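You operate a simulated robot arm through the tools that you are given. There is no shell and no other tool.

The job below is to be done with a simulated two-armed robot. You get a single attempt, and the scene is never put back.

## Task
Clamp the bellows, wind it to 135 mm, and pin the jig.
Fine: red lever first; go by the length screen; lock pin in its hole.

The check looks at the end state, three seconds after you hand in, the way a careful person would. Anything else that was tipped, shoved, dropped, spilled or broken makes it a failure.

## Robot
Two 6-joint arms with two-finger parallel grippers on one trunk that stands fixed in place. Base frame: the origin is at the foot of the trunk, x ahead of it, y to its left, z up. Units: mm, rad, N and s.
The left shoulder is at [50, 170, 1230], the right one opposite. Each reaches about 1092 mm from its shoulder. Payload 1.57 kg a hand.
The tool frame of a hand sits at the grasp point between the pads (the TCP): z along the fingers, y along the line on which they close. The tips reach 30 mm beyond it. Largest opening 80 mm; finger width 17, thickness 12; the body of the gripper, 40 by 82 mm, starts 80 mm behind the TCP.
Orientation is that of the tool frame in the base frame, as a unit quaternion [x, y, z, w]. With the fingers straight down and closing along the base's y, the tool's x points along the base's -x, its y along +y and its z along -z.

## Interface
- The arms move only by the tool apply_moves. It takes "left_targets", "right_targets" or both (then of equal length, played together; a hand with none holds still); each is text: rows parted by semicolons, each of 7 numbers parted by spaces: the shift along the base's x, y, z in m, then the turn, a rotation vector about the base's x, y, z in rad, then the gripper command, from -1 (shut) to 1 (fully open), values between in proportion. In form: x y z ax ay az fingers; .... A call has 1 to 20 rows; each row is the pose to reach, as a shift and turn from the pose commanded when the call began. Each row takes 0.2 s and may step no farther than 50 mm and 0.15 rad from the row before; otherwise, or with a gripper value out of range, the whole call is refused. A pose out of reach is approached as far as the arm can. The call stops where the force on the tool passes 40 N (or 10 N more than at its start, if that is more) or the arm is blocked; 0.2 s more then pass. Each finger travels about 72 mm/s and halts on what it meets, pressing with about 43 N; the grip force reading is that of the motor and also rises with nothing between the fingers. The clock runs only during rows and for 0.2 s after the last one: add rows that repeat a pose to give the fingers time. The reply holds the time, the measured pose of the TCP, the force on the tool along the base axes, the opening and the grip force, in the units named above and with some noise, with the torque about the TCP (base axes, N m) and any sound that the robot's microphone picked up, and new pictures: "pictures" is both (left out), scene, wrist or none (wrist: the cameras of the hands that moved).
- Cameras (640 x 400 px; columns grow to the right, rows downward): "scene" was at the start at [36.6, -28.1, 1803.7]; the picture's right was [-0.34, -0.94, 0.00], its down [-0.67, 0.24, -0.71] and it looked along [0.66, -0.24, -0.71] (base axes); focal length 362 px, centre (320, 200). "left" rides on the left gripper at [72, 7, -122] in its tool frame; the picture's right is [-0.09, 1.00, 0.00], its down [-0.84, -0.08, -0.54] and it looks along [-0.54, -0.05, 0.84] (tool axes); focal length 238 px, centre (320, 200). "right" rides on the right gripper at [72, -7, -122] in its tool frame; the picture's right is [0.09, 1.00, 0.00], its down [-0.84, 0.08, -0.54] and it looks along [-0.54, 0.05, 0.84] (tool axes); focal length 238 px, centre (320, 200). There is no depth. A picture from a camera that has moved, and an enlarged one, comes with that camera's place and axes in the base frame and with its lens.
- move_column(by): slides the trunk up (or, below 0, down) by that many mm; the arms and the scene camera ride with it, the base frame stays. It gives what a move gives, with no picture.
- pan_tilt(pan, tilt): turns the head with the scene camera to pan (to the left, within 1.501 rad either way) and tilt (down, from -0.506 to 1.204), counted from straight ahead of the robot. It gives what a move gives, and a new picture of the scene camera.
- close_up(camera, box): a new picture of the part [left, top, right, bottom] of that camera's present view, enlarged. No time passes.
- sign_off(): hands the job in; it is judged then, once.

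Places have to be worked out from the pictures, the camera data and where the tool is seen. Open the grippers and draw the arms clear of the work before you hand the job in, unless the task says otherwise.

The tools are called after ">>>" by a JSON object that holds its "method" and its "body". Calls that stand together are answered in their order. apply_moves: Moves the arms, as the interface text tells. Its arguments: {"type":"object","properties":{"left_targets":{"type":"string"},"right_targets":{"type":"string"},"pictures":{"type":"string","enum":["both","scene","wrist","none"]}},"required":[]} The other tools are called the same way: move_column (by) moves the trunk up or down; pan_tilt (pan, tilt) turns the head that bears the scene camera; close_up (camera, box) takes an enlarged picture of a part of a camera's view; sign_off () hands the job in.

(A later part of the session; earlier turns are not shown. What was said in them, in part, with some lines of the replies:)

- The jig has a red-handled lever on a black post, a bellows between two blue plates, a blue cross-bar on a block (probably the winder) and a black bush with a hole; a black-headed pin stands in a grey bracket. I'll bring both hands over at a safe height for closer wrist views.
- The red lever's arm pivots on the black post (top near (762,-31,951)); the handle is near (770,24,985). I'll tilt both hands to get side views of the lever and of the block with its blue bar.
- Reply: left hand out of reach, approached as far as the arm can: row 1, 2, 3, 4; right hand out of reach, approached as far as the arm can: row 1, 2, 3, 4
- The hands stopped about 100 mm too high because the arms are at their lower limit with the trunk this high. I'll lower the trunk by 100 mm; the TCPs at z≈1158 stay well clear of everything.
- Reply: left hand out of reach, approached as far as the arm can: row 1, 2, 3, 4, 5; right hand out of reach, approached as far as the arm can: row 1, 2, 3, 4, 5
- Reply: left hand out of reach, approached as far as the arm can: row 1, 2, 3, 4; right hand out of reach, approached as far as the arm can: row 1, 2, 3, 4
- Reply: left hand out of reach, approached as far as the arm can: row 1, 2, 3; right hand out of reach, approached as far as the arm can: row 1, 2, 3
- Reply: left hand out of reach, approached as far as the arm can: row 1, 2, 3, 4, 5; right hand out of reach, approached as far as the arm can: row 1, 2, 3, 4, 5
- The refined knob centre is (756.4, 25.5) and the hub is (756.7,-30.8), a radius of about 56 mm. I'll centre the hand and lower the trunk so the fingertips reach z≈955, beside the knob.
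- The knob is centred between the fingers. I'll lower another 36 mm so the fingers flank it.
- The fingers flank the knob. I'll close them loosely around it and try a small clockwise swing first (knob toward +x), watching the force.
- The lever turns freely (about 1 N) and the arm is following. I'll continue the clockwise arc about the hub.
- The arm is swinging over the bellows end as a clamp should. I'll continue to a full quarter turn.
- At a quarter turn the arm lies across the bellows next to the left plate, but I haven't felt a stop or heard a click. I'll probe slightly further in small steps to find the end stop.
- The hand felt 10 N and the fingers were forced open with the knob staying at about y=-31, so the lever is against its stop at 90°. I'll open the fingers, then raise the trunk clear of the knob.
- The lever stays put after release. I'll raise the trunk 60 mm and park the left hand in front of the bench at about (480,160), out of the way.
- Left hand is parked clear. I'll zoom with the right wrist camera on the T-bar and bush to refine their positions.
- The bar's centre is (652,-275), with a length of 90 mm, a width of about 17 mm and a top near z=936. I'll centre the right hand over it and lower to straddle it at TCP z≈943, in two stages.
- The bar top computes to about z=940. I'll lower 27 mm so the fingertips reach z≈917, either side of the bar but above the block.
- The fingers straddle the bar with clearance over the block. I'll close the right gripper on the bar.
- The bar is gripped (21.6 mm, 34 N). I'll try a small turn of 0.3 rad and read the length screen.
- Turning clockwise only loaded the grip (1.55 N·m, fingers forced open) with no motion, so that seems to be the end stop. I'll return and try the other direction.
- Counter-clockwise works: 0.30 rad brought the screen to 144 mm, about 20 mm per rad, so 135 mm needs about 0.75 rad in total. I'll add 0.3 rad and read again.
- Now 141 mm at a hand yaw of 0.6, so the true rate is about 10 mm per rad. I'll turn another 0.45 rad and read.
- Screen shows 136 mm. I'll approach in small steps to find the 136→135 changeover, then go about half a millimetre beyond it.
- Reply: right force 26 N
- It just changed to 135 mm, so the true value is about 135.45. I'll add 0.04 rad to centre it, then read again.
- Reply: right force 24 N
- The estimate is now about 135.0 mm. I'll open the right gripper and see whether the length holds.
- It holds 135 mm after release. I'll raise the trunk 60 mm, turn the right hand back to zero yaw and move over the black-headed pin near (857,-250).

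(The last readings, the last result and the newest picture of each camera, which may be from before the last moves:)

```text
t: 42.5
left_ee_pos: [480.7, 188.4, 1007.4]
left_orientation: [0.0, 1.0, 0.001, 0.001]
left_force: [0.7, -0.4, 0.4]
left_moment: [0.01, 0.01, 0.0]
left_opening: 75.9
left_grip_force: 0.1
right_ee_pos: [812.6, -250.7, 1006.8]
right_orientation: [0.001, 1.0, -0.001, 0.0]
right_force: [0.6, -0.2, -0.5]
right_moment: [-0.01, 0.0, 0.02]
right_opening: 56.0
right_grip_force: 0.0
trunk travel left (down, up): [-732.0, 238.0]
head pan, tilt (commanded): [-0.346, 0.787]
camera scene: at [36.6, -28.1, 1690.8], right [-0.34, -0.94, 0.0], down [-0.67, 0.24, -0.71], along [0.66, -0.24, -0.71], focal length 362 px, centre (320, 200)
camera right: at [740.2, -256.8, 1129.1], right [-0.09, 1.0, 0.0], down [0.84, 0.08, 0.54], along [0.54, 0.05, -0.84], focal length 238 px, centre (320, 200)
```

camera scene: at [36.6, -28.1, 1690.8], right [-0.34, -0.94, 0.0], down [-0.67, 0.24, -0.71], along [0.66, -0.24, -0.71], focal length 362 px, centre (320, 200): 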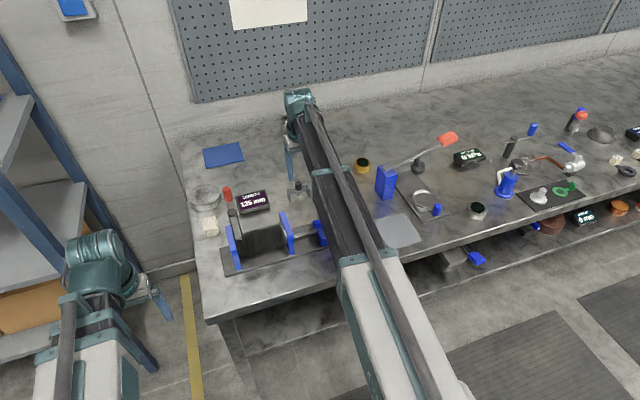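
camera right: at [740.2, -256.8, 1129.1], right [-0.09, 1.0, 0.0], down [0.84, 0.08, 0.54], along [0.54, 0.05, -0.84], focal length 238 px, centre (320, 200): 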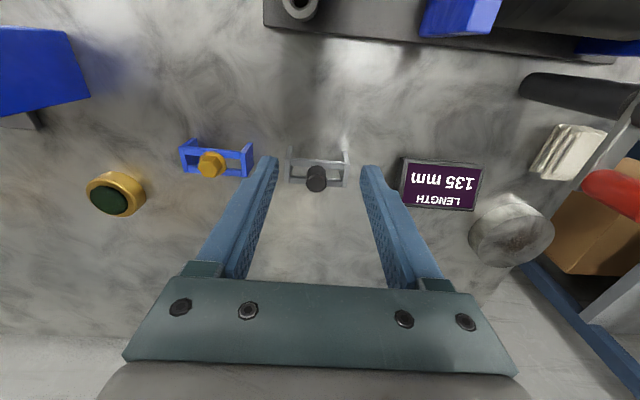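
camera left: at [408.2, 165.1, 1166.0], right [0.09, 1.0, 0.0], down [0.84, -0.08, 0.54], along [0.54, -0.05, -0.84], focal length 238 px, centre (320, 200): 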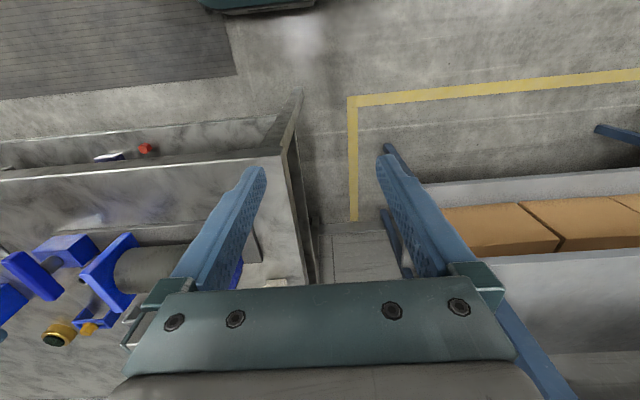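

>>> {"method": "close_up", "body": {"camera": "right", "box": [270, 130, 370, 210]}}

>>> {"method": "close_up", "body": {"camera": "right", "box": [250, 0, 350, 60]}}

>>> {"method": "close_up", "body": {"camera": "scene", "box": [220, 170, 340, 270]}}

>>> {"method": "close_up", "body": {"camera": "right", "box": [160, 120, 280, 200]}}

```text
5.00 times, centred on (320, 170) of right
camera zoom: at [740.2, -256.8, 1129.1], right [-0.09, 1.0, 0.0], down [0.84, 0.08, 0.54], along [0.54, 0.05, -0.84], focal length 1192 px, centre (320, 350)
```

zoom: 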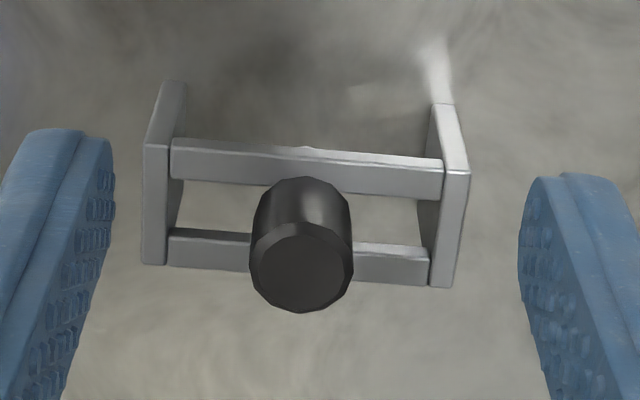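

```text
6.40 times, centred on (300, 30) of right
camera zoom: at [740.2, -256.8, 1129.1], right [-0.09, 1.0, 0.0], down [0.84, 0.08, 0.54], along [0.54, 0.05, -0.84], focal length 1525 px, centre (448, 1288)
```

zoom: 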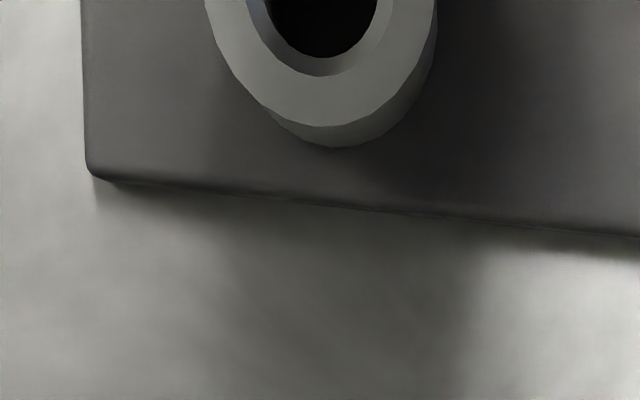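

```text
4.00 times, centred on (280, 220) of scene
camera zoom: at [36.6, -28.1, 1690.8], right [-0.34, -0.94, 0.0], down [-0.67, 0.24, -0.71], along [0.66, -0.24, -0.71], focal length 1448 px, centre (480, 120)
```

zoom: 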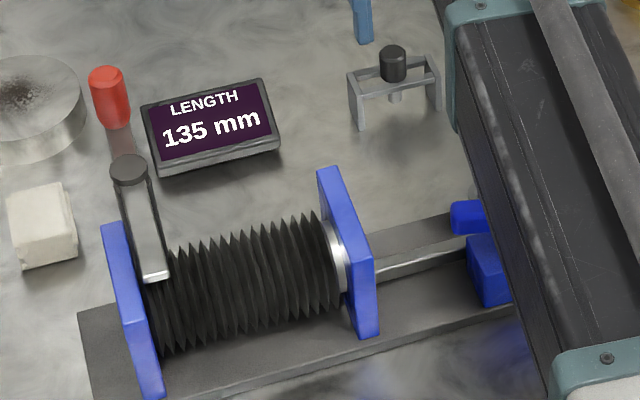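

```text
5.00 times, centred on (220, 160) of right
camera zoom: at [740.2, -256.8, 1129.1], right [-0.09, 1.0, 0.0], down [0.84, 0.08, 0.54], along [0.54, 0.05, -0.84], focal length 1192 px, centre (820, 400)
```

zoom: 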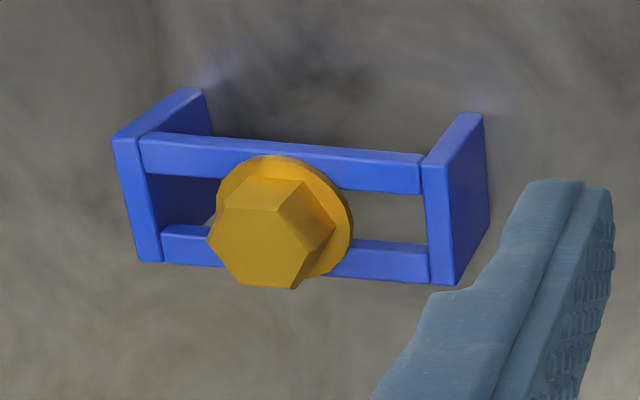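

The pin head is about 21 mm in diameter, with its top centre at (857.5,-250.2,914). I'll zoom the scene camera on the pin, bracket and gold bolt to judge heights and shaft size.

>>> {"method": "close_up", "body": {"camera": "scene", "box": [283, 175, 333, 207]}}

>>> {"method": "close_up", "body": {"camera": "right", "box": [290, 150, 350, 200]}}

```text
12.50 times, centred on (308, 191) of scene
camera zoom: at [36.6, -28.1, 1690.8], right [-0.34, -0.94, 0.0], down [-0.67, 0.24, -0.71], along [0.66, -0.24, -0.71], focal length 4524 px, centre (470, 312)
```

zoom: 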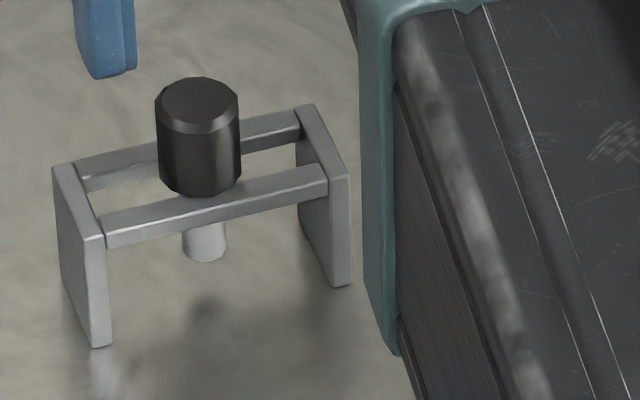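

```text
8.00 times, centred on (320, 175) of right
camera zoom: at [740.2, -256.8, 1129.1], right [-0.09, 1.0, 0.0], down [0.84, 0.08, 0.54], along [0.54, 0.05, -0.84], focal length 1907 px, centre (320, 400)
```

zoom: 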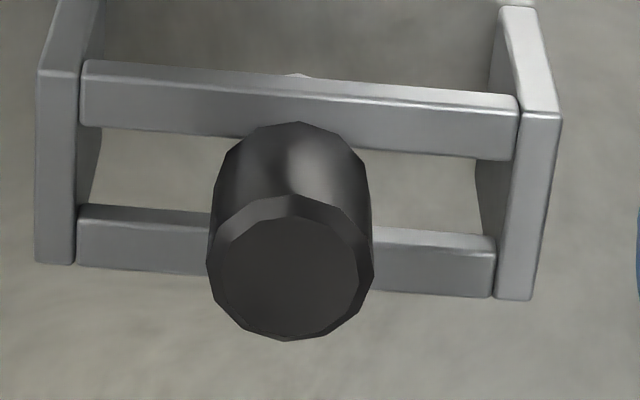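

Head spans z≈892–914 on the rails, with a shaft of about 11 mm diameter and 30 mm length. The bush bore looks like about 13–14 mm, so this pin fits. I'll move over the head with the fingers partly closed and lower to just above the rails.

>>> {"method": "apply_moves", "body": {"right_targets": "0.022 0.0003 0 0 0 0 0; 0.045 0.0005 0 0 0 0 -0.15; 0.045 0.0005 0 0 0 0 -0.15; 0.045 0.0005 0 0 0 0 -0.15", "pictures": "none"}}

>>> {"method": "move_column", "body": {"by": -50}}

>>> {"method": "close_up", "body": {"camera": "right", "box": [260, 120, 380, 210]}}

>>> {"method": "close_up", "body": {"camera": "scene", "box": [270, 140, 330, 200]}}

```text
t: 43.5
left_ee_pos: [481.6, 189.4, 1007.4]
left_orientation: [0.0, 1.0, 0.001, 0.0]
left_force: [0.0, -0.3, -0.9]
left_moment: [0.0, 0.02, 0.01]
left_opening: 75.9
left_grip_force: 0.0
right_ee_pos: [857.6, -251.0, 1007.7]
right_orientation: [-0.001, 1.0, -0.001, 0.001]
right_force: [0.9, -0.5, -0.2]
right_moment: [0.0, 0.02, 0.01]
right_opening: 34.4
right_grip_force: 0.0
trunk travel left (down, up): [-732.0, 238.0]
head pan, tilt (commanded): [-0.346, 0.787]
```

```text
t: 44.4
left_ee_pos: [481.3, 188.6, 957.5]
left_orientation: [0.0, 1.0, 0.001, 0.0]
left_force: [-0.5, 0.8, 0.4]
left_moment: [-0.01, -0.01, 0.03]
left_opening: 76.0
left_grip_force: 0.1
right_ee_pos: [857.8, -251.2, 957.0]
right_orientation: [0.0, 1.0, -0.001, 0.0]
right_force: [-0.2, 0.4, 0.6]
right_moment: [0.05, -0.02, -0.01]
right_opening: 33.8
right_grip_force: 0.1
trunk travel left (down, up): [-682.0, 288.0]
head pan, tilt (commanded): [-0.346, 0.787]
```

```text
4.44 times, centred on (320, 165) of right
camera zoom: at [785.5, -257.1, 1079.3], right [-0.09, 1.0, 0.0], down [0.84, 0.08, 0.54], along [0.54, 0.05, -0.84], focal length 1059 px, centre (320, 356)
```

zoom: 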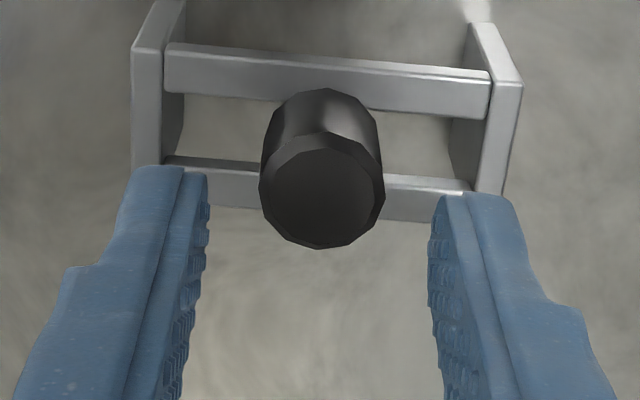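

```text
6.67 times, centred on (300, 170) of scene
camera zoom: at [36.3, -28.1, 1640.8], right [-0.34, -0.94, 0.0], down [-0.67, 0.24, -0.71], along [0.66, -0.24, -0.71], focal length 2413 px, centre (453, 400)
```

zoom: 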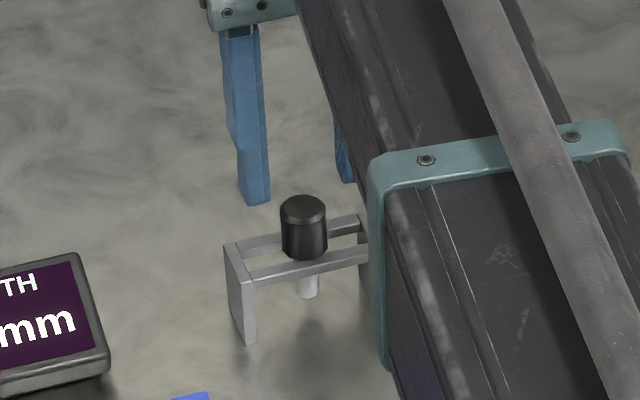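

The head is at about (859,-250). I'll nudge the hand by 1.5 mm, lower 31 mm to put the fingertips just above the rails (z≈896), then check before closing.

>>> {"method": "apply_moves", "body": {"right_targets": "0.0015 0.001 0 0 0 0 -0.15; 0.0015 0.001 0 0 0 0 -0.15", "pictures": "none"}}

>>> {"method": "move_column", "body": {"by": -30}}

>>> {"method": "close_up", "body": {"camera": "scene", "box": [270, 140, 330, 200]}}

>>> {"method": "close_up", "body": {"camera": "right", "box": [260, 120, 380, 210]}}

```text
t: 45.0
left_ee_pos: [480.0, 189.8, 956.9]
left_orientation: [0.001, 1.0, 0.001, 0.0]
left_force: [0.0, 0.2, 0.2]
left_moment: [0.0, -0.01, 0.02]
left_opening: 76.1
left_grip_force: 0.1
right_ee_pos: [859.7, -250.5, 957.2]
right_orientation: [0.0, 1.0, 0.0, 0.001]
right_force: [-0.1, -0.2, -1.3]
right_moment: [0.0, 0.0, 0.01]
right_opening: 34.2
right_grip_force: 0.1
trunk travel left (down, up): [-682.0, 288.0]
head pan, tilt (commanded): [-0.346, 0.787]
```

```text
t: 45.8
left_ee_pos: [480.7, 190.6, 928.5]
left_orientation: [-0.001, 1.0, 0.0, 0.0]
left_force: [-0.1, 0.3, 0.8]
left_moment: [-0.04, -0.05, -0.01]
left_opening: 75.9
left_grip_force: 0.2
right_ee_pos: [859.5, -249.1, 927.9]
right_orientation: [0.0, 1.0, -0.001, 0.0]
right_force: [0.7, -0.1, 0.4]
right_moment: [-0.02, -0.03, 0.01]
right_opening: 34.1
right_grip_force: 0.1
trunk travel left (down, up): [-652.0, 318.0]
head pan, tilt (commanded): [-0.346, 0.787]
```

```text
6.67 times, centred on (300, 170) of scene
camera zoom: at [36.4, -28.1, 1610.7], right [-0.34, -0.94, 0.0], down [-0.67, 0.24, -0.71], along [0.66, -0.24, -0.71], focal length 2413 px, centre (453, 400)
```

zoom: 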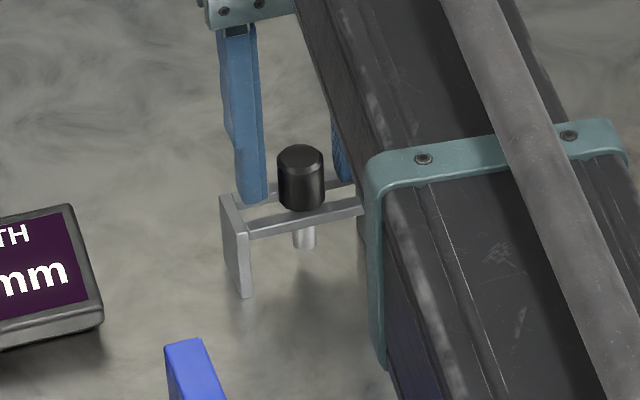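

```text
4.44 times, centred on (320, 165) of right
camera zoom: at [787.0, -256.2, 1049.2], right [-0.09, 1.0, 0.0], down [0.84, 0.08, 0.54], along [0.54, 0.05, -0.84], focal length 1059 px, centre (320, 356)
```

zoom: 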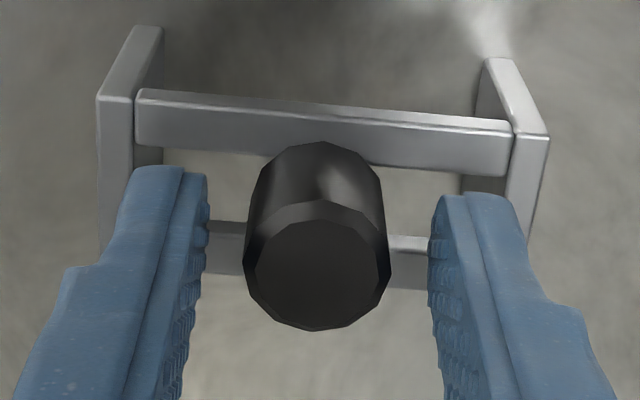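

No contact, and the head sits between the fingers. I'll close on it.

>>> {"method": "apply_moves", "body": {"right_targets": "0 0 0 0 0 0 -0.5; 0 0 0 0 0 0 -1; 0 0 0 0 0 0 -1; 0 0 0 0 0 0 -1", "pictures": "none"}}

>>> {"method": "close_up", "body": {"camera": "right", "box": [260, 120, 380, 210]}}

>>> {"method": "close_up", "body": {"camera": "scene", "box": [270, 140, 330, 200]}}

```text
t: 46.8
left_ee_pos: [481.0, 189.2, 927.3]
left_orientation: [0.0, 1.0, 0.001, 0.001]
left_force: [0.5, 0.4, 0.3]
left_moment: [0.01, -0.03, -0.02]
left_opening: 75.9
left_grip_force: 0.1
right_ee_pos: [859.3, -250.6, 927.3]
right_orientation: [-0.001, 1.0, -0.001, 0.0]
right_force: [0.0, -0.7, 2.4]
right_moment: [0.0, -0.03, 0.01]
right_opening: 20.1
right_grip_force: 33.8
trunk travel left (down, up): [-652.0, 318.0]
head pan, tilt (commanded): [-0.346, 0.787]
```

```text
4.44 times, centred on (320, 165) of right
camera zoom: at [787.1, -256.5, 1049.2], right [-0.09, 1.0, 0.0], down [0.84, 0.08, 0.54], along [0.54, 0.05, -0.84], focal length 1059 px, centre (320, 356)
```

zoom: 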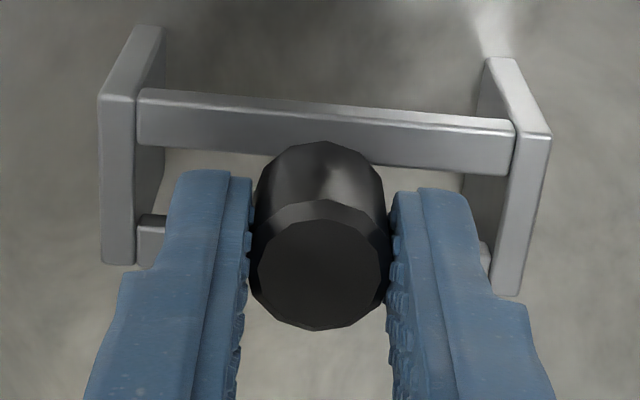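

```text
6.67 times, centred on (300, 170) of scene
camera zoom: at [36.5, -28.3, 1610.8], right [-0.34, -0.94, 0.0], down [-0.67, 0.24, -0.71], along [0.66, -0.24, -0.71], focal length 2413 px, centre (453, 400)
```

zoom: 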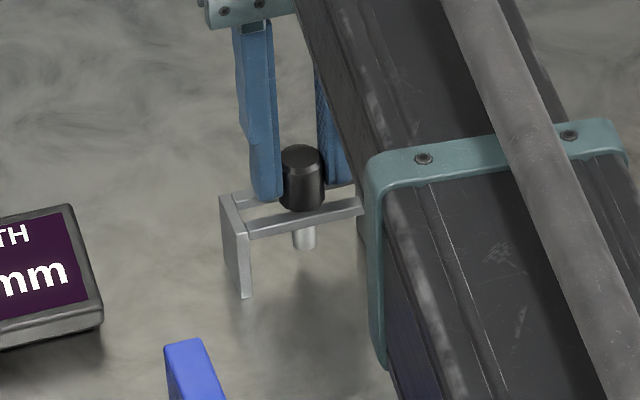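

The head is held at 20 mm with 34 N. I'll lift 60 mm and check the pin is coming with the hand.

>>> {"method": "move_column", "body": {"by": 60}}

>>> {"method": "close_up", "body": {"camera": "right", "box": [240, 100, 400, 220]}}

>>> {"method": "close_up", "body": {"camera": "scene", "box": [270, 150, 330, 210]}}

```text
t: 47.8
left_ee_pos: [481.9, 189.9, 986.4]
left_orientation: [0.0, 1.0, 0.001, 0.0]
left_force: [-0.3, 0.7, -0.3]
left_moment: [0.03, 0.01, -0.01]
left_opening: 76.1
left_grip_force: 0.0
right_ee_pos: [859.2, -249.2, 987.3]
right_orientation: [0.0, 1.0, -0.001, 0.0]
right_force: [-0.7, -0.3, 0.6]
right_moment: [-0.01, -0.01, 0.02]
right_opening: 20.3
right_grip_force: 34.5
trunk travel left (down, up): [-712.0, 258.0]
head pan, tilt (commanded): [-0.346, 0.787]
```

```text
3.33 times, centred on (320, 160) of right
camera zoom: at [787.3, -256.3, 1109.0], right [-0.09, 1.0, 0.0], down [0.84, 0.08, 0.54], along [0.54, 0.05, -0.84], focal length 794 px, centre (320, 333)
```

zoom: 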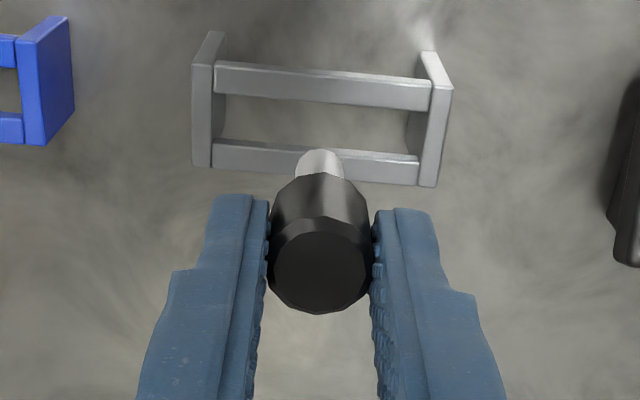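

```text
6.67 times, centred on (300, 180) of scene
camera zoom: at [36.8, -28.1, 1670.7], right [-0.34, -0.94, 0.0], down [-0.67, 0.24, -0.71], along [0.66, -0.24, -0.71], focal length 2413 px, centre (453, 333)
```

zoom: 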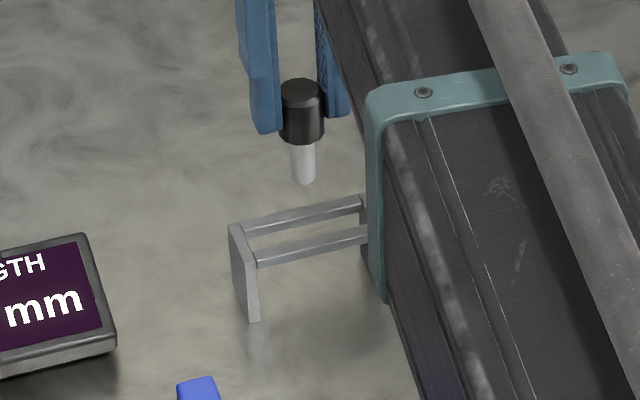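

The pin is held, and its rounded tip is at z≈922. I'll carry it to just above the bush, TCP about (712,-274.5).

>>> {"method": "apply_moves", "body": {"right_targets": "-0.037 -0.006 0 0 0 0 -1; -0.074 -0.012 0 0 0 0 -1; -0.111 -0.018 0 0 0 0 -1; -0.147 -0.0245 0 0 0 0 -1; -0.147 -0.0245 0 0 0 0 -1", "pictures": "none"}}

>>> {"method": "close_up", "body": {"camera": "right", "box": [240, 90, 400, 210]}}

>>> {"method": "close_up", "body": {"camera": "scene", "box": [270, 180, 350, 260]}}

```text
t: 49.0
left_ee_pos: [480.3, 189.1, 987.4]
left_orientation: [0.0, 1.0, 0.001, -0.001]
left_force: [-0.1, 0.6, -0.5]
left_moment: [0.02, -0.01, -0.01]
left_opening: 76.2
left_grip_force: 0.1
right_ee_pos: [713.6, -273.2, 986.7]
right_orientation: [0.001, 1.0, 0.0, -0.001]
right_force: [0.1, -0.2, -0.5]
right_moment: [-0.04, -0.02, -0.02]
right_opening: 20.4
right_grip_force: 34.1
trunk travel left (down, up): [-712.0, 258.0]
head pan, tilt (commanded): [-0.346, 0.787]
```

```text
3.33 times, centred on (320, 150) of right
camera zoom: at [642.3, -279.6, 1109.0], right [-0.09, 1.0, 0.0], down [0.84, 0.08, 0.54], along [0.54, 0.05, -0.84], focal length 794 px, centre (320, 367)
```

zoom: 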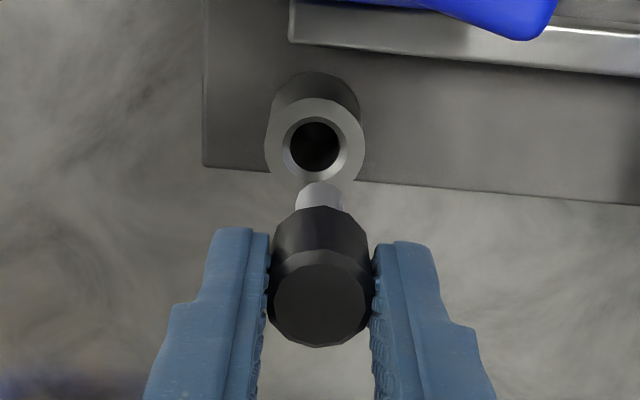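

```text
5.00 times, centred on (310, 220) of scene
camera zoom: at [36.8, -28.2, 1670.7], right [-0.34, -0.94, 0.0], down [-0.67, 0.24, -0.71], along [0.66, -0.24, -0.71], focal length 1810 px, centre (370, 100)
```

zoom: 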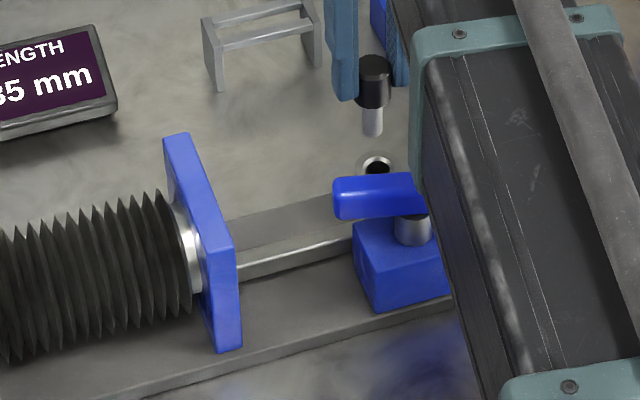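

Pin and bush are both visible now. I'll zoom in tighter on each view to measure the remaining offset precisely.

>>> {"method": "close_up", "body": {"camera": "scene", "box": [305, 205, 345, 235]}}

>>> {"method": "close_up", "body": {"camera": "right", "box": [290, 105, 350, 150]}}

>>> {"method": "close_up", "body": {"camera": "right", "box": [290, 140, 350, 200]}}

```text
13.33 times, centred on (325, 220) of scene
camera zoom: at [36.8, -28.2, 1670.7], right [-0.34, -0.94, 0.0], down [-0.67, 0.24, -0.71], along [0.66, -0.24, -0.71], focal length 4825 px, centre (253, -67)
```

zoom: 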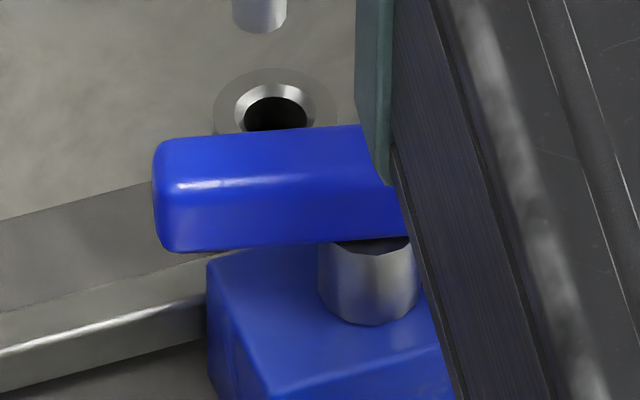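

```text
8.89 times, centred on (320, 128) of right
camera zoom: at [642.3, -279.6, 1109.0], right [-0.09, 1.0, 0.0], down [0.84, 0.08, 0.54], along [0.54, 0.05, -0.84], focal length 2119 px, centre (320, 844)
```

zoom: 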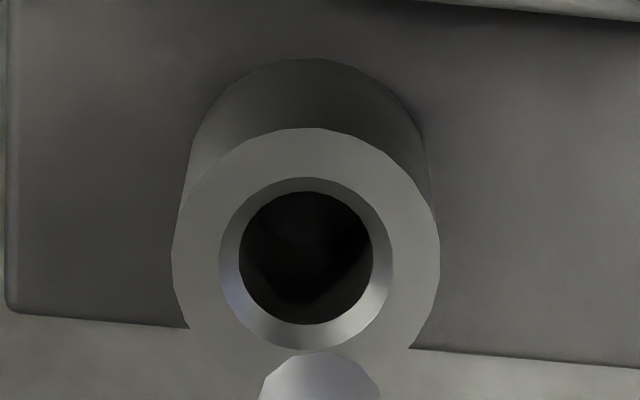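

```text
6.67 times, centred on (320, 170) of right
camera zoom: at [642.3, -279.6, 1109.0], right [-0.09, 1.0, 0.0], down [0.84, 0.08, 0.54], along [0.54, 0.05, -0.84], focal length 1589 px, centre (320, 400)
```

zoom: 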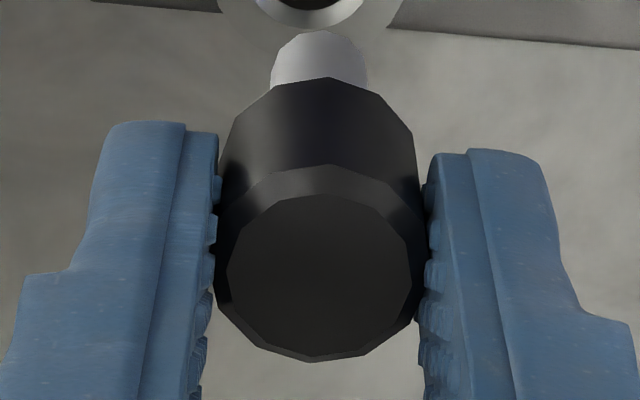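

The bore is about 13.8 mm with an 18 mm chamfer and the shaft is about 10.5 mm, so there's decent lead-in. The two views disagree slightly in x because of parallax. I'll shift (-2.5,-2) mm and lower 22 mm, where parallax shrinks, then re-measure.

>>> {"method": "apply_moves", "body": {"right_targets": "-0.0025 -0.002 0 0 0 0 -1; -0.0025 -0.002 0 0 0 0 -1", "pictures": "none"}}

>>> {"method": "move_column", "body": {"by": -22}}

>>> {"method": "close_up", "body": {"camera": "scene", "box": [305, 190, 345, 220]}}

>>> {"method": "close_up", "body": {"camera": "right", "box": [290, 115, 350, 160]}}

>>> {"method": "close_up", "body": {"camera": "left", "box": [0, 100, 200, 330]}}

```text
t: 49.6
left_ee_pos: [481.1, 189.8, 986.9]
left_orientation: [0.0, 1.0, 0.001, 0.0]
left_force: [-0.1, -0.7, 0.2]
left_moment: [-0.02, 0.01, -0.02]
left_opening: 76.1
left_grip_force: 0.1
right_ee_pos: [711.3, -275.2, 986.6]
right_orientation: [0.0, 1.0, -0.001, 0.0]
right_force: [-0.2, 0.1, -0.9]
right_moment: [0.01, -0.01, -0.02]
right_opening: 20.1
right_grip_force: 33.9
trunk travel left (down, up): [-712.0, 258.0]
head pan, tilt (commanded): [-0.346, 0.787]
```

```text
t: 50.2
left_ee_pos: [480.9, 190.0, 965.4]
left_orientation: [0.0, 1.0, 0.001, 0.0]
left_force: [-0.1, -0.4, -0.5]
left_moment: [0.0, -0.01, 0.01]
left_opening: 76.2
left_grip_force: 0.0
right_ee_pos: [710.4, -275.9, 965.0]
right_orientation: [-0.001, 1.0, -0.001, 0.0]
right_force: [0.0, -0.2, -0.5]
right_moment: [-0.01, 0.02, 0.01]
right_opening: 20.4
right_grip_force: 34.0
trunk travel left (down, up): [-690.0, 280.0]
head pan, tilt (commanded): [-0.346, 0.787]
```

```text
13.33 times, centred on (325, 205) of scene
camera zoom: at [36.4, -28.1, 1648.7], right [-0.34, -0.94, 0.0], down [-0.67, 0.24, -0.71], along [0.66, -0.24, -0.71], focal length 4825 px, centre (253, 133)
```

zoom: 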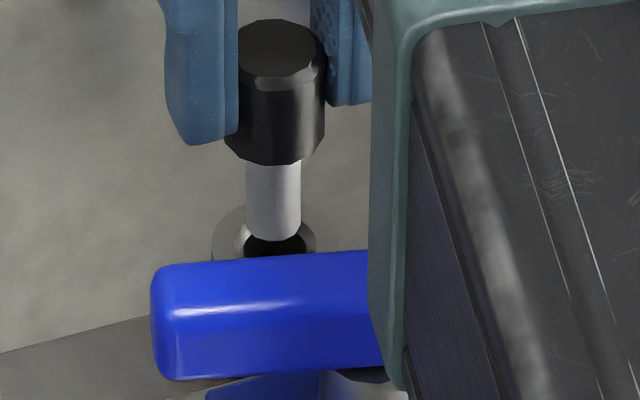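

```text
8.89 times, centred on (320, 138) of right
camera zoom: at [639.0, -281.7, 1087.2], right [-0.09, 1.0, 0.0], down [0.84, 0.08, 0.54], along [0.54, 0.05, -0.84], focal length 2119 px, centre (320, 756)
```

zoom: 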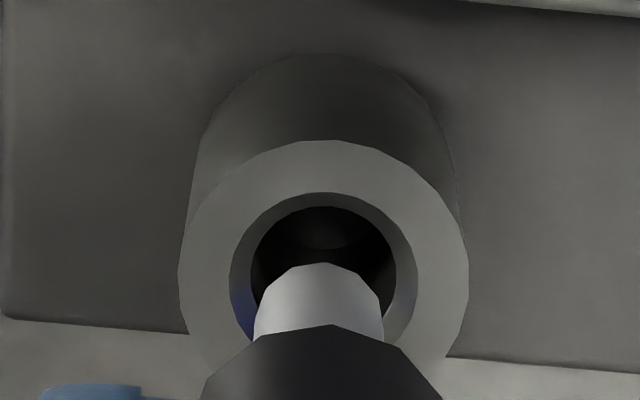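

```text
1.74 times, centred on (100, 215) of left
camera zoom: at [409.7, 195.2, 1086.9], right [0.09, 1.0, 0.0], down [0.84, -0.08, 0.54], along [0.54, -0.05, -0.84], focal length 414 px, centre (703, 174)
```

zoom: 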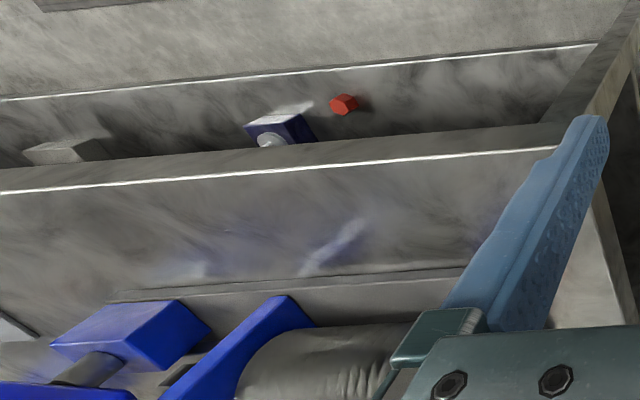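

Tip and hole now agree in both views to within about 0.5 mm, with the tip roughly 6 mm above the bush. I'll shift -0.5 mm in x and lower in small steps, watching the force.

>>> {"method": "apply_moves", "body": {"right_targets": "-0.0005 0 0 0 0 0 -1; -0.0005 0 0 0 0 0 -1", "pictures": "none"}}

>>> {"method": "move_column", "body": {"by": -8}}

>>> {"method": "close_up", "body": {"camera": "scene", "box": [305, 185, 345, 215]}}

>>> {"method": "close_up", "body": {"camera": "right", "box": [290, 115, 350, 160]}}

```text
t: 50.9
left_ee_pos: [480.9, 189.6, 964.6]
left_orientation: [0.0, 1.0, 0.001, 0.0]
left_force: [-0.1, 0.0, 0.2]
left_moment: [-0.03, -0.02, 0.02]
left_opening: 75.8
left_grip_force: 0.0
right_ee_pos: [710.6, -273.8, 965.0]
right_orientation: [0.0, 1.0, -0.002, 0.0]
right_force: [0.2, 0.2, -1.2]
right_moment: [0.0, -0.02, -0.01]
right_opening: 20.2
right_grip_force: 33.3
trunk travel left (down, up): [-690.0, 280.0]
head pan, tilt (commanded): [-0.346, 0.787]
```

```text
t: 51.4
left_ee_pos: [479.8, 188.7, 957.2]
left_orientation: [0.0, 1.0, 0.001, 0.0]
left_force: [0.2, 0.8, -0.2]
left_moment: [-0.01, 0.0, 0.01]
left_opening: 76.3
left_grip_force: 0.1
right_ee_pos: [710.7, -274.6, 956.0]
right_orientation: [0.001, 1.0, -0.001, 0.0]
right_force: [-2.5, -1.7, -1.6]
right_moment: [-0.09, 0.17, -0.02]
right_opening: 20.3
right_grip_force: 34.0
trunk travel left (down, up): [-682.0, 288.0]
head pan, tilt (commanded): [-0.346, 0.787]
```

```text
13.33 times, centred on (325, 200) of scene
camera zoom: at [36.4, -28.2, 1640.7], right [-0.34, -0.94, 0.0], down [-0.67, 0.24, -0.71], along [0.66, -0.24, -0.71], focal length 4825 px, centre (253, 200)
```

zoom: 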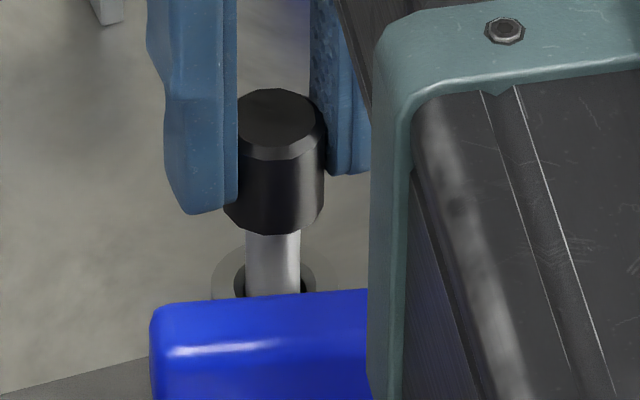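

```text
8.89 times, centred on (320, 138) of right
camera zoom: at [638.4, -281.4, 1079.1], right [-0.09, 1.0, 0.0], down [0.84, 0.08, 0.54], along [0.54, 0.05, -0.84], focal length 2119 px, centre (320, 756)
```

zoom: 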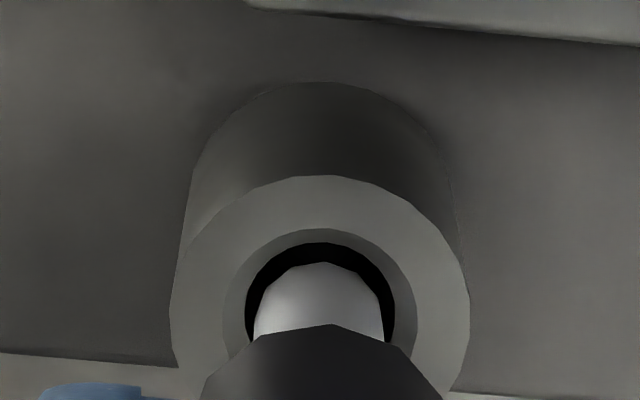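

Slight sideways contact (-2.5,-1.7 N) suggests the pin is a touch too far to +x and +y. I'll nudge it accordingly and lower further.

>>> {"method": "apply_moves", "body": {"right_targets": "-0.0007 -0.0004 0 0 0 0 -1; -0.0007 -0.0004 0 0 0 0 -1", "pictures": "none"}}

>>> {"method": "move_column", "body": {"by": -5}}

>>> {"method": "close_up", "body": {"camera": "right", "box": [290, 115, 350, 160]}}

```text
t: 52.0
left_ee_pos: [480.1, 189.4, 956.6]
left_orientation: [-0.001, 1.0, 0.001, -0.001]
left_force: [0.5, 0.9, 1.0]
left_moment: [-0.03, -0.01, -0.01]
left_opening: 76.3
left_grip_force: 0.0
right_ee_pos: [709.3, -275.9, 956.8]
right_orientation: [0.0, 1.0, -0.001, 0.0]
right_force: [-1.2, 0.5, -1.3]
right_moment: [0.04, 0.04, -0.03]
right_opening: 20.0
right_grip_force: 33.9
trunk travel left (down, up): [-682.0, 288.0]
head pan, tilt (commanded): [-0.346, 0.787]
```

```text
t: 52.6
left_ee_pos: [481.2, 189.4, 952.0]
left_orientation: [0.0, 1.0, 0.002, 0.0]
left_force: [0.6, -0.7, 0.1]
left_moment: [-0.02, 0.0, -0.01]
left_opening: 75.7
left_grip_force: 0.0
right_ee_pos: [709.8, -274.8, 951.6]
right_orientation: [-0.001, 1.0, -0.001, 0.0]
right_force: [-1.4, 1.4, -0.1]
right_moment: [0.01, 0.1, 0.04]
right_opening: 20.3
right_grip_force: 34.0
trunk travel left (down, up): [-677.0, 293.0]
head pan, tilt (commanded): [-0.346, 0.787]
```

```text
8.89 times, centred on (320, 138) of right
camera zoom: at [638.0, -282.0, 1074.2], right [-0.09, 1.0, 0.0], down [0.84, 0.08, 0.54], along [0.54, 0.05, -0.84], focal length 2119 px, centre (320, 756)
```

zoom: 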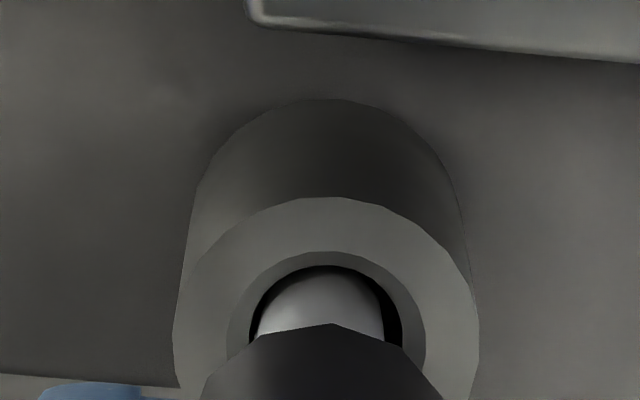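

The pin is entering the hole with under 2 N of force. I'll nudge +0.4 mm in y and lower further.

>>> {"method": "apply_moves", "body": {"right_targets": "-0.0003 0.0005 0 0 0 0 -1; -0.0003 0.0005 0 0 0 0 -1", "pictures": "none"}}

>>> {"method": "move_column", "body": {"by": -6}}

>>> {"method": "close_up", "body": {"camera": "scene", "box": [305, 180, 345, 210]}}

>>> {"method": "close_up", "body": {"camera": "right", "box": [290, 125, 350, 170]}}

```text
t: 53.2
left_ee_pos: [481.2, 189.3, 951.2]
left_orientation: [0.0, 1.0, 0.002, 0.0]
left_force: [-0.4, 0.5, 0.6]
left_moment: [0.02, -0.02, 0.01]
left_opening: 75.8
left_grip_force: 0.1
right_ee_pos: [709.6, -275.4, 952.5]
right_orientation: [0.001, 1.0, -0.001, 0.0]
right_force: [-0.1, -0.5, -0.7]
right_moment: [-0.02, 0.01, 0.0]
right_opening: 20.5
right_grip_force: 33.9
trunk travel left (down, up): [-677.0, 293.0]
head pan, tilt (commanded): [-0.346, 0.787]
```

```text
t: 53.7
left_ee_pos: [480.5, 188.0, 945.7]
left_orientation: [0.0, 1.0, 0.001, 0.0]
left_force: [0.2, 0.4, -0.4]
left_moment: [-0.01, 0.01, 0.02]
left_opening: 76.1
left_grip_force: 0.0
right_ee_pos: [709.6, -275.4, 945.7]
right_orientation: [0.001, 1.0, 0.0, 0.001]
right_force: [0.4, 0.9, -0.6]
right_moment: [-0.01, 0.0, 0.02]
right_opening: 20.1
right_grip_force: 34.1
trunk travel left (down, up): [-671.0, 299.0]
head pan, tilt (commanded): [-0.346, 0.787]
```

```text
13.33 times, centred on (325, 195) of scene
camera zoom: at [36.4, -28.1, 1629.7], right [-0.34, -0.94, 0.0], down [-0.67, 0.24, -0.71], along [0.66, -0.24, -0.71], focal length 4825 px, centre (253, 267)
```

zoom: 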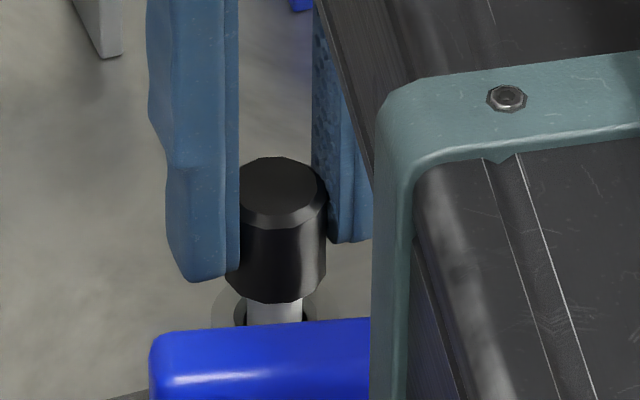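

```text
8.89 times, centred on (320, 148) of right
camera zoom: at [637.9, -281.6, 1068.2], right [-0.09, 1.0, 0.0], down [0.84, 0.08, 0.54], along [0.54, 0.05, -0.84], focal length 2119 px, centre (320, 667)
```

zoom: 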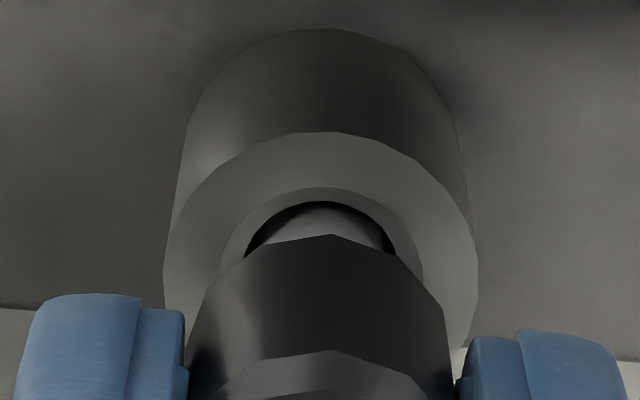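

Forces are near zero and the shaft is well into the bore. I'll lower further.

>>> {"method": "move_column", "body": {"by": -8}}

>>> {"method": "close_up", "body": {"camera": "scene", "box": [305, 175, 345, 205]}}

>>> {"method": "close_up", "body": {"camera": "right", "box": [280, 125, 360, 185]}}

```text
t: 54.3
left_ee_pos: [480.4, 189.4, 938.4]
left_orientation: [0.0, 1.0, 0.001, 0.0]
left_force: [0.0, 1.1, 0.8]
left_moment: [-0.02, 0.04, 0.0]
left_opening: 76.4
left_grip_force: 0.1
right_ee_pos: [710.2, -275.2, 938.6]
right_orientation: [0.0, 1.0, -0.001, 0.0]
right_force: [-0.6, 0.1, -0.5]
right_moment: [0.0, -0.01, 0.01]
right_opening: 20.0
right_grip_force: 34.1
trunk travel left (down, up): [-663.0, 307.0]
head pan, tilt (commanded): [-0.346, 0.787]
```

```text
13.33 times, centred on (325, 190) of scene
camera zoom: at [36.4, -28.1, 1621.7], right [-0.34, -0.94, 0.0], down [-0.67, 0.24, -0.71], along [0.66, -0.24, -0.71], focal length 4825 px, centre (253, 333)
```

zoom: 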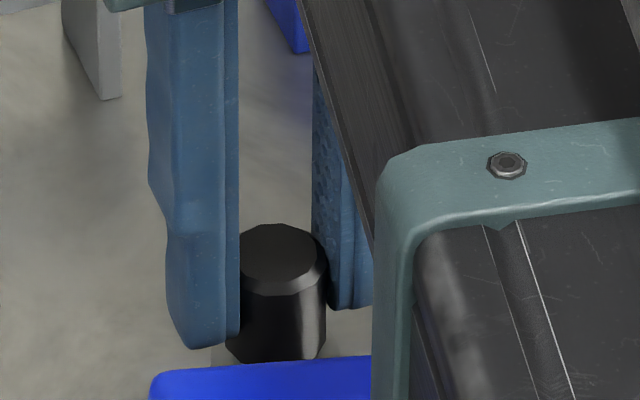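

```text
6.67 times, centred on (320, 155) of right
camera zoom: at [637.9, -281.6, 1060.2], right [-0.09, 1.0, 0.0], down [0.84, 0.08, 0.54], along [0.54, 0.05, -0.84], focal length 1589 px, centre (320, 500)
```

zoom: 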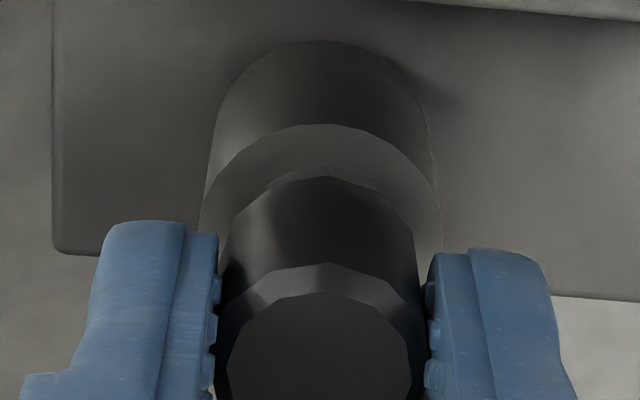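

Roughly 6 mm of gap remains under the head. I'll lower in small steps until it seats.

>>> {"method": "move_column", "body": {"by": -4}}

>>> {"method": "close_up", "body": {"camera": "right", "box": [280, 125, 360, 185]}}

```text
t: 54.8
left_ee_pos: [479.8, 188.9, 933.7]
left_orientation: [0.0, 1.0, 0.001, 0.0]
left_force: [-0.6, 0.3, 0.2]
left_moment: [0.02, -0.02, -0.04]
left_opening: 75.9
left_grip_force: 0.1
right_ee_pos: [709.3, -275.1, 934.2]
right_orientation: [0.0, 1.0, 0.0, -0.001]
right_force: [-5.7, -0.2, -6.6]
right_moment: [0.0, 0.14, 0.02]
right_opening: 20.2
right_grip_force: 34.1
trunk travel left (down, up): [-659.0, 311.0]
head pan, tilt (commanded): [-0.346, 0.787]
```

```text
6.67 times, centred on (320, 155) of right
camera zoom: at [637.4, -281.7, 1056.0], right [-0.09, 1.0, 0.0], down [0.84, 0.08, 0.54], along [0.54, 0.05, -0.84], focal length 1589 px, centre (320, 500)
```

zoom: 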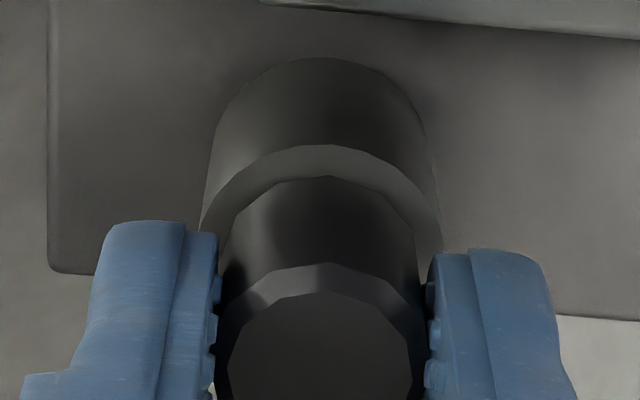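

Head base and bush rim now coincide in the view and the force rose to about 7 N, so the pin is seated. I'll release it gently.

>>> {"method": "apply_moves", "body": {"right_targets": "0 0 0 0 0 0 -0.4; 0 0 0 0 0 0 -0.1; 0 0 0 0 0 0 -0.1", "pictures": "none"}}

>>> {"method": "close_up", "body": {"camera": "right", "box": [280, 125, 360, 185]}}

>>> {"method": "close_up", "body": {"camera": "scene", "box": [220, 150, 360, 240]}}

```text
t: 55.6
left_ee_pos: [480.8, 188.7, 933.5]
left_orientation: [0.0, 1.0, 0.001, 0.0]
left_force: [0.8, 0.0, 0.0]
left_moment: [0.0, -0.01, 0.01]
left_opening: 75.9
left_grip_force: 0.1
right_ee_pos: [710.3, -274.3, 932.8]
right_orientation: [0.0, 1.0, -0.001, 0.0]
right_force: [0.0, -0.1, 0.3]
right_moment: [0.02, 0.0, 0.0]
right_opening: 36.0
right_grip_force: 0.1
trunk travel left (down, up): [-659.0, 311.0]
head pan, tilt (commanded): [-0.346, 0.787]
```

```text
6.67 times, centred on (320, 155) of right
camera zoom: at [638.0, -281.6, 1056.1], right [-0.09, 1.0, 0.0], down [0.84, 0.08, 0.54], along [0.54, 0.05, -0.84], focal length 1589 px, centre (320, 500)
```

zoom: 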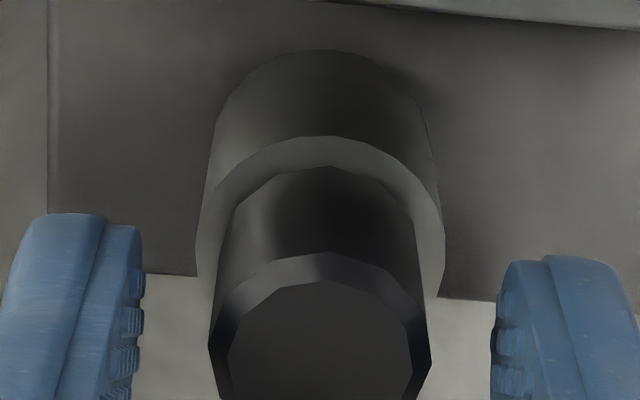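

```text
4.44 times, centred on (290, 195) of scene
camera zoom: at [36.6, -28.1, 1617.8], right [-0.34, -0.94, 0.0], down [-0.67, 0.24, -0.71], along [0.66, -0.24, -0.71], focal length 1608 px, centre (453, 222)
```

zoom: 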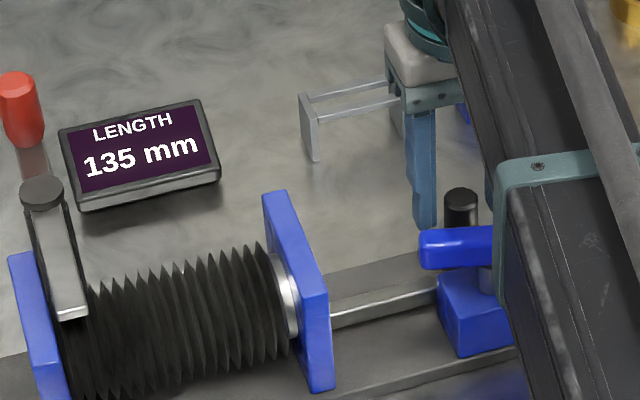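

The pin stands in the bush with the screen still at 135 mm. I'll raise the trunk 80 mm clear, then pull the right hand back to see the whole jig.

>>> {"method": "move_column", "body": {"by": 80}}

>>> {"method": "apply_moves", "body": {"right_targets": "-0.04 -0.025 0 0 0 0 0.5; -0.08 -0.05 0 0 0 0 1; -0.12 -0.075 0 0 0 0 1; -0.16 -0.1 0 0 0 0 1; -0.2 -0.125 0 0 0 0 1", "pictures": "both"}}

```text
t: 56.8
left_ee_pos: [481.6, 189.3, 1014.0]
left_orientation: [0.0, 1.0, 0.001, 0.0]
left_force: [-1.0, 0.3, 0.1]
left_moment: [0.02, 0.0, 0.03]
left_opening: 76.0
left_grip_force: 0.0
right_ee_pos: [711.3, -275.2, 1015.0]
right_orientation: [0.0, 1.0, -0.001, 0.0]
right_force: [-0.2, 0.1, -0.3]
right_moment: [0.02, 0.0, 0.0]
right_opening: 36.2
right_grip_force: 0.0
trunk travel left (down, up): [-739.0, 231.0]
head pan, tilt (commanded): [-0.346, 0.787]
```

```text
t: 58.0
left_ee_pos: [480.2, 188.3, 1014.2]
left_orientation: [-0.001, 1.0, 0.001, 0.001]
left_force: [0.4, -0.9, 0.0]
left_moment: [0.02, 0.01, -0.01]
left_opening: 76.0
left_grip_force: 0.1
right_ee_pos: [512.5, -401.3, 1014.3]
right_orientation: [0.0, 1.0, 0.0, 0.001]
right_force: [1.1, 0.7, -0.2]
right_moment: [0.03, -0.03, 0.0]
right_opening: 80.2
right_grip_force: 0.1
trunk travel left (down, up): [-739.0, 231.0]
head pan, tilt (commanded): [-0.346, 0.787]
camera scene: at [36.1, -28.3, 1697.8], right [-0.34, -0.94, 0.0], down [-0.67, 0.24, -0.71], along [0.66, -0.24, -0.71], focal length 362 px, centre (320, 200)
camera right: at [439.3, -407.5, 1136.2], right [-0.09, 1.0, 0.0], down [0.84, 0.08, 0.54], along [0.54, 0.05, -0.84], focal length 238 px, centre (320, 200)
```

scene: 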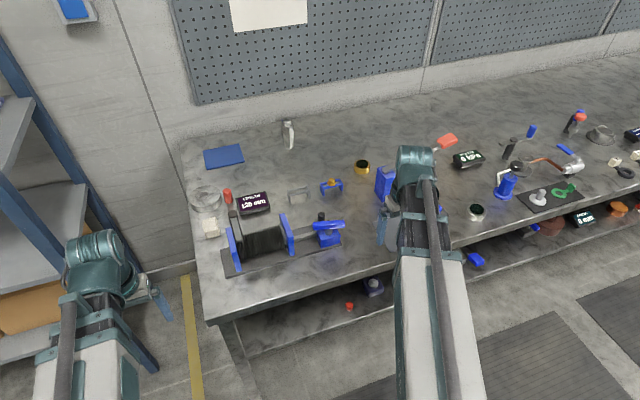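
right: 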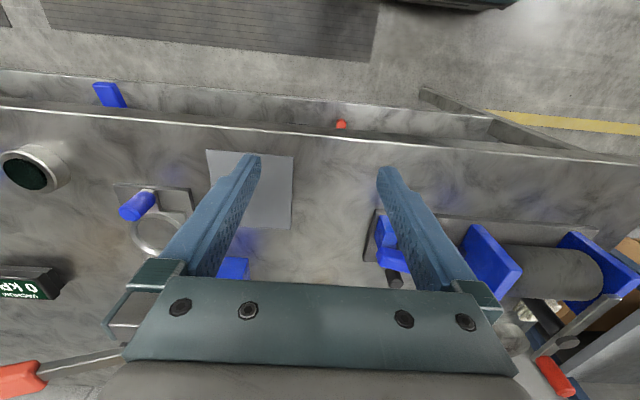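

>>> {"method": "close_up", "body": {"camera": "scene", "box": [210, 175, 360, 280]}}

>>> {"method": "close_up", "body": {"camera": "scene", "box": [295, 195, 355, 255]}}

>>> {"method": "close_up", "body": {"camera": "scene", "box": [215, 180, 285, 220]}}

```text
3.81 times, centred on (285, 228) of scene
camera zoom: at [36.1, -28.3, 1697.8], right [-0.34, -0.94, 0.0], down [-0.67, 0.24, -0.71], along [0.66, -0.24, -0.71], focal length 1379 px, centre (453, 95)
```

zoom: 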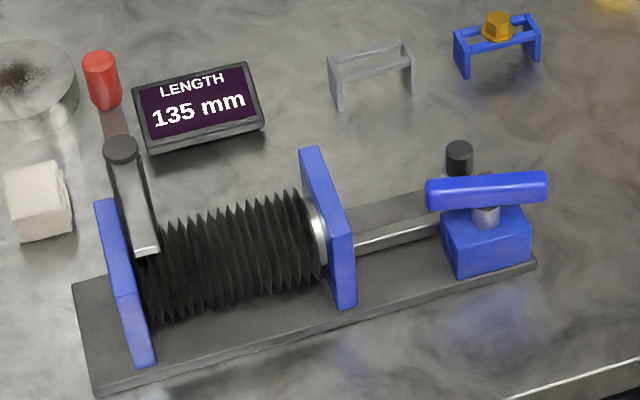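

```text
6.67 times, centred on (325, 225) of scene
camera zoom: at [36.1, -28.3, 1697.8], right [-0.34, -0.94, 0.0], down [-0.67, 0.24, -0.71], along [0.66, -0.24, -0.71], focal length 2413 px, centre (287, 33)
```

zoom: 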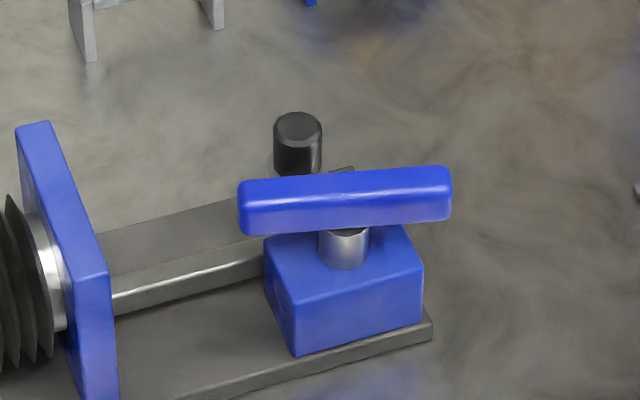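

```text
9.14 times, centred on (250, 200) of scene
camera zoom: at [36.1, -28.3, 1697.8], right [-0.34, -0.94, 0.0], down [-0.67, 0.24, -0.71], along [0.66, -0.24, -0.71], focal length 3309 px, centre (960, 200)
```

zoom: 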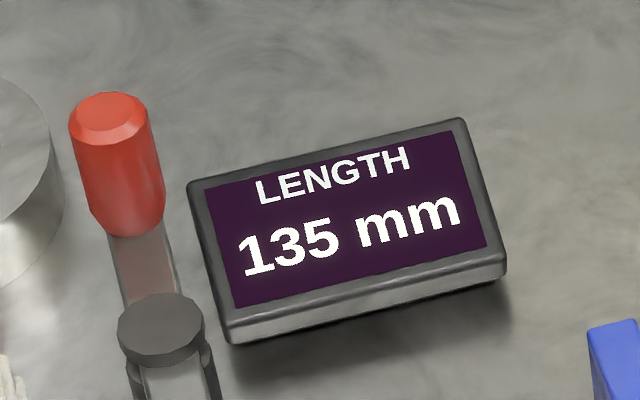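

The final view shows the clamp arm across the bellows end at its stop, the screen steady at 135 mm, and the pin head at z≈918, which fits it seated in the bush. Nothing else has been disturbed, and both grippers are open and clear of the work, so I'll hand in.

>>> {"method": "sign_off", "body": {}}

```text
The job is handed in.
```

I clamped the bellows, wound it to 135 mm and put the lock pin in its hole, then handed the job in. I don't have the check's result.

- **Clamp:** I swung the red lever first, a quarter turn until it met its stop. Its arm now lies across the left end of the bellows, and it stayed there after I let go.
- **Length:** I turned the blue bar until the screen read 135 mm. The screen still showed 135 mm after I released the bar and again just before handing in.
- **Pin:** I took the black-headed pin from the grey bracket and lowered it into the black bush beside the winder block. When I let go, it stayed standing with its head down on the rim.

At hand-in both grippers were open, with the arms drawn back to the front of the bench. I saw nothing else on the bench moved or tipped.
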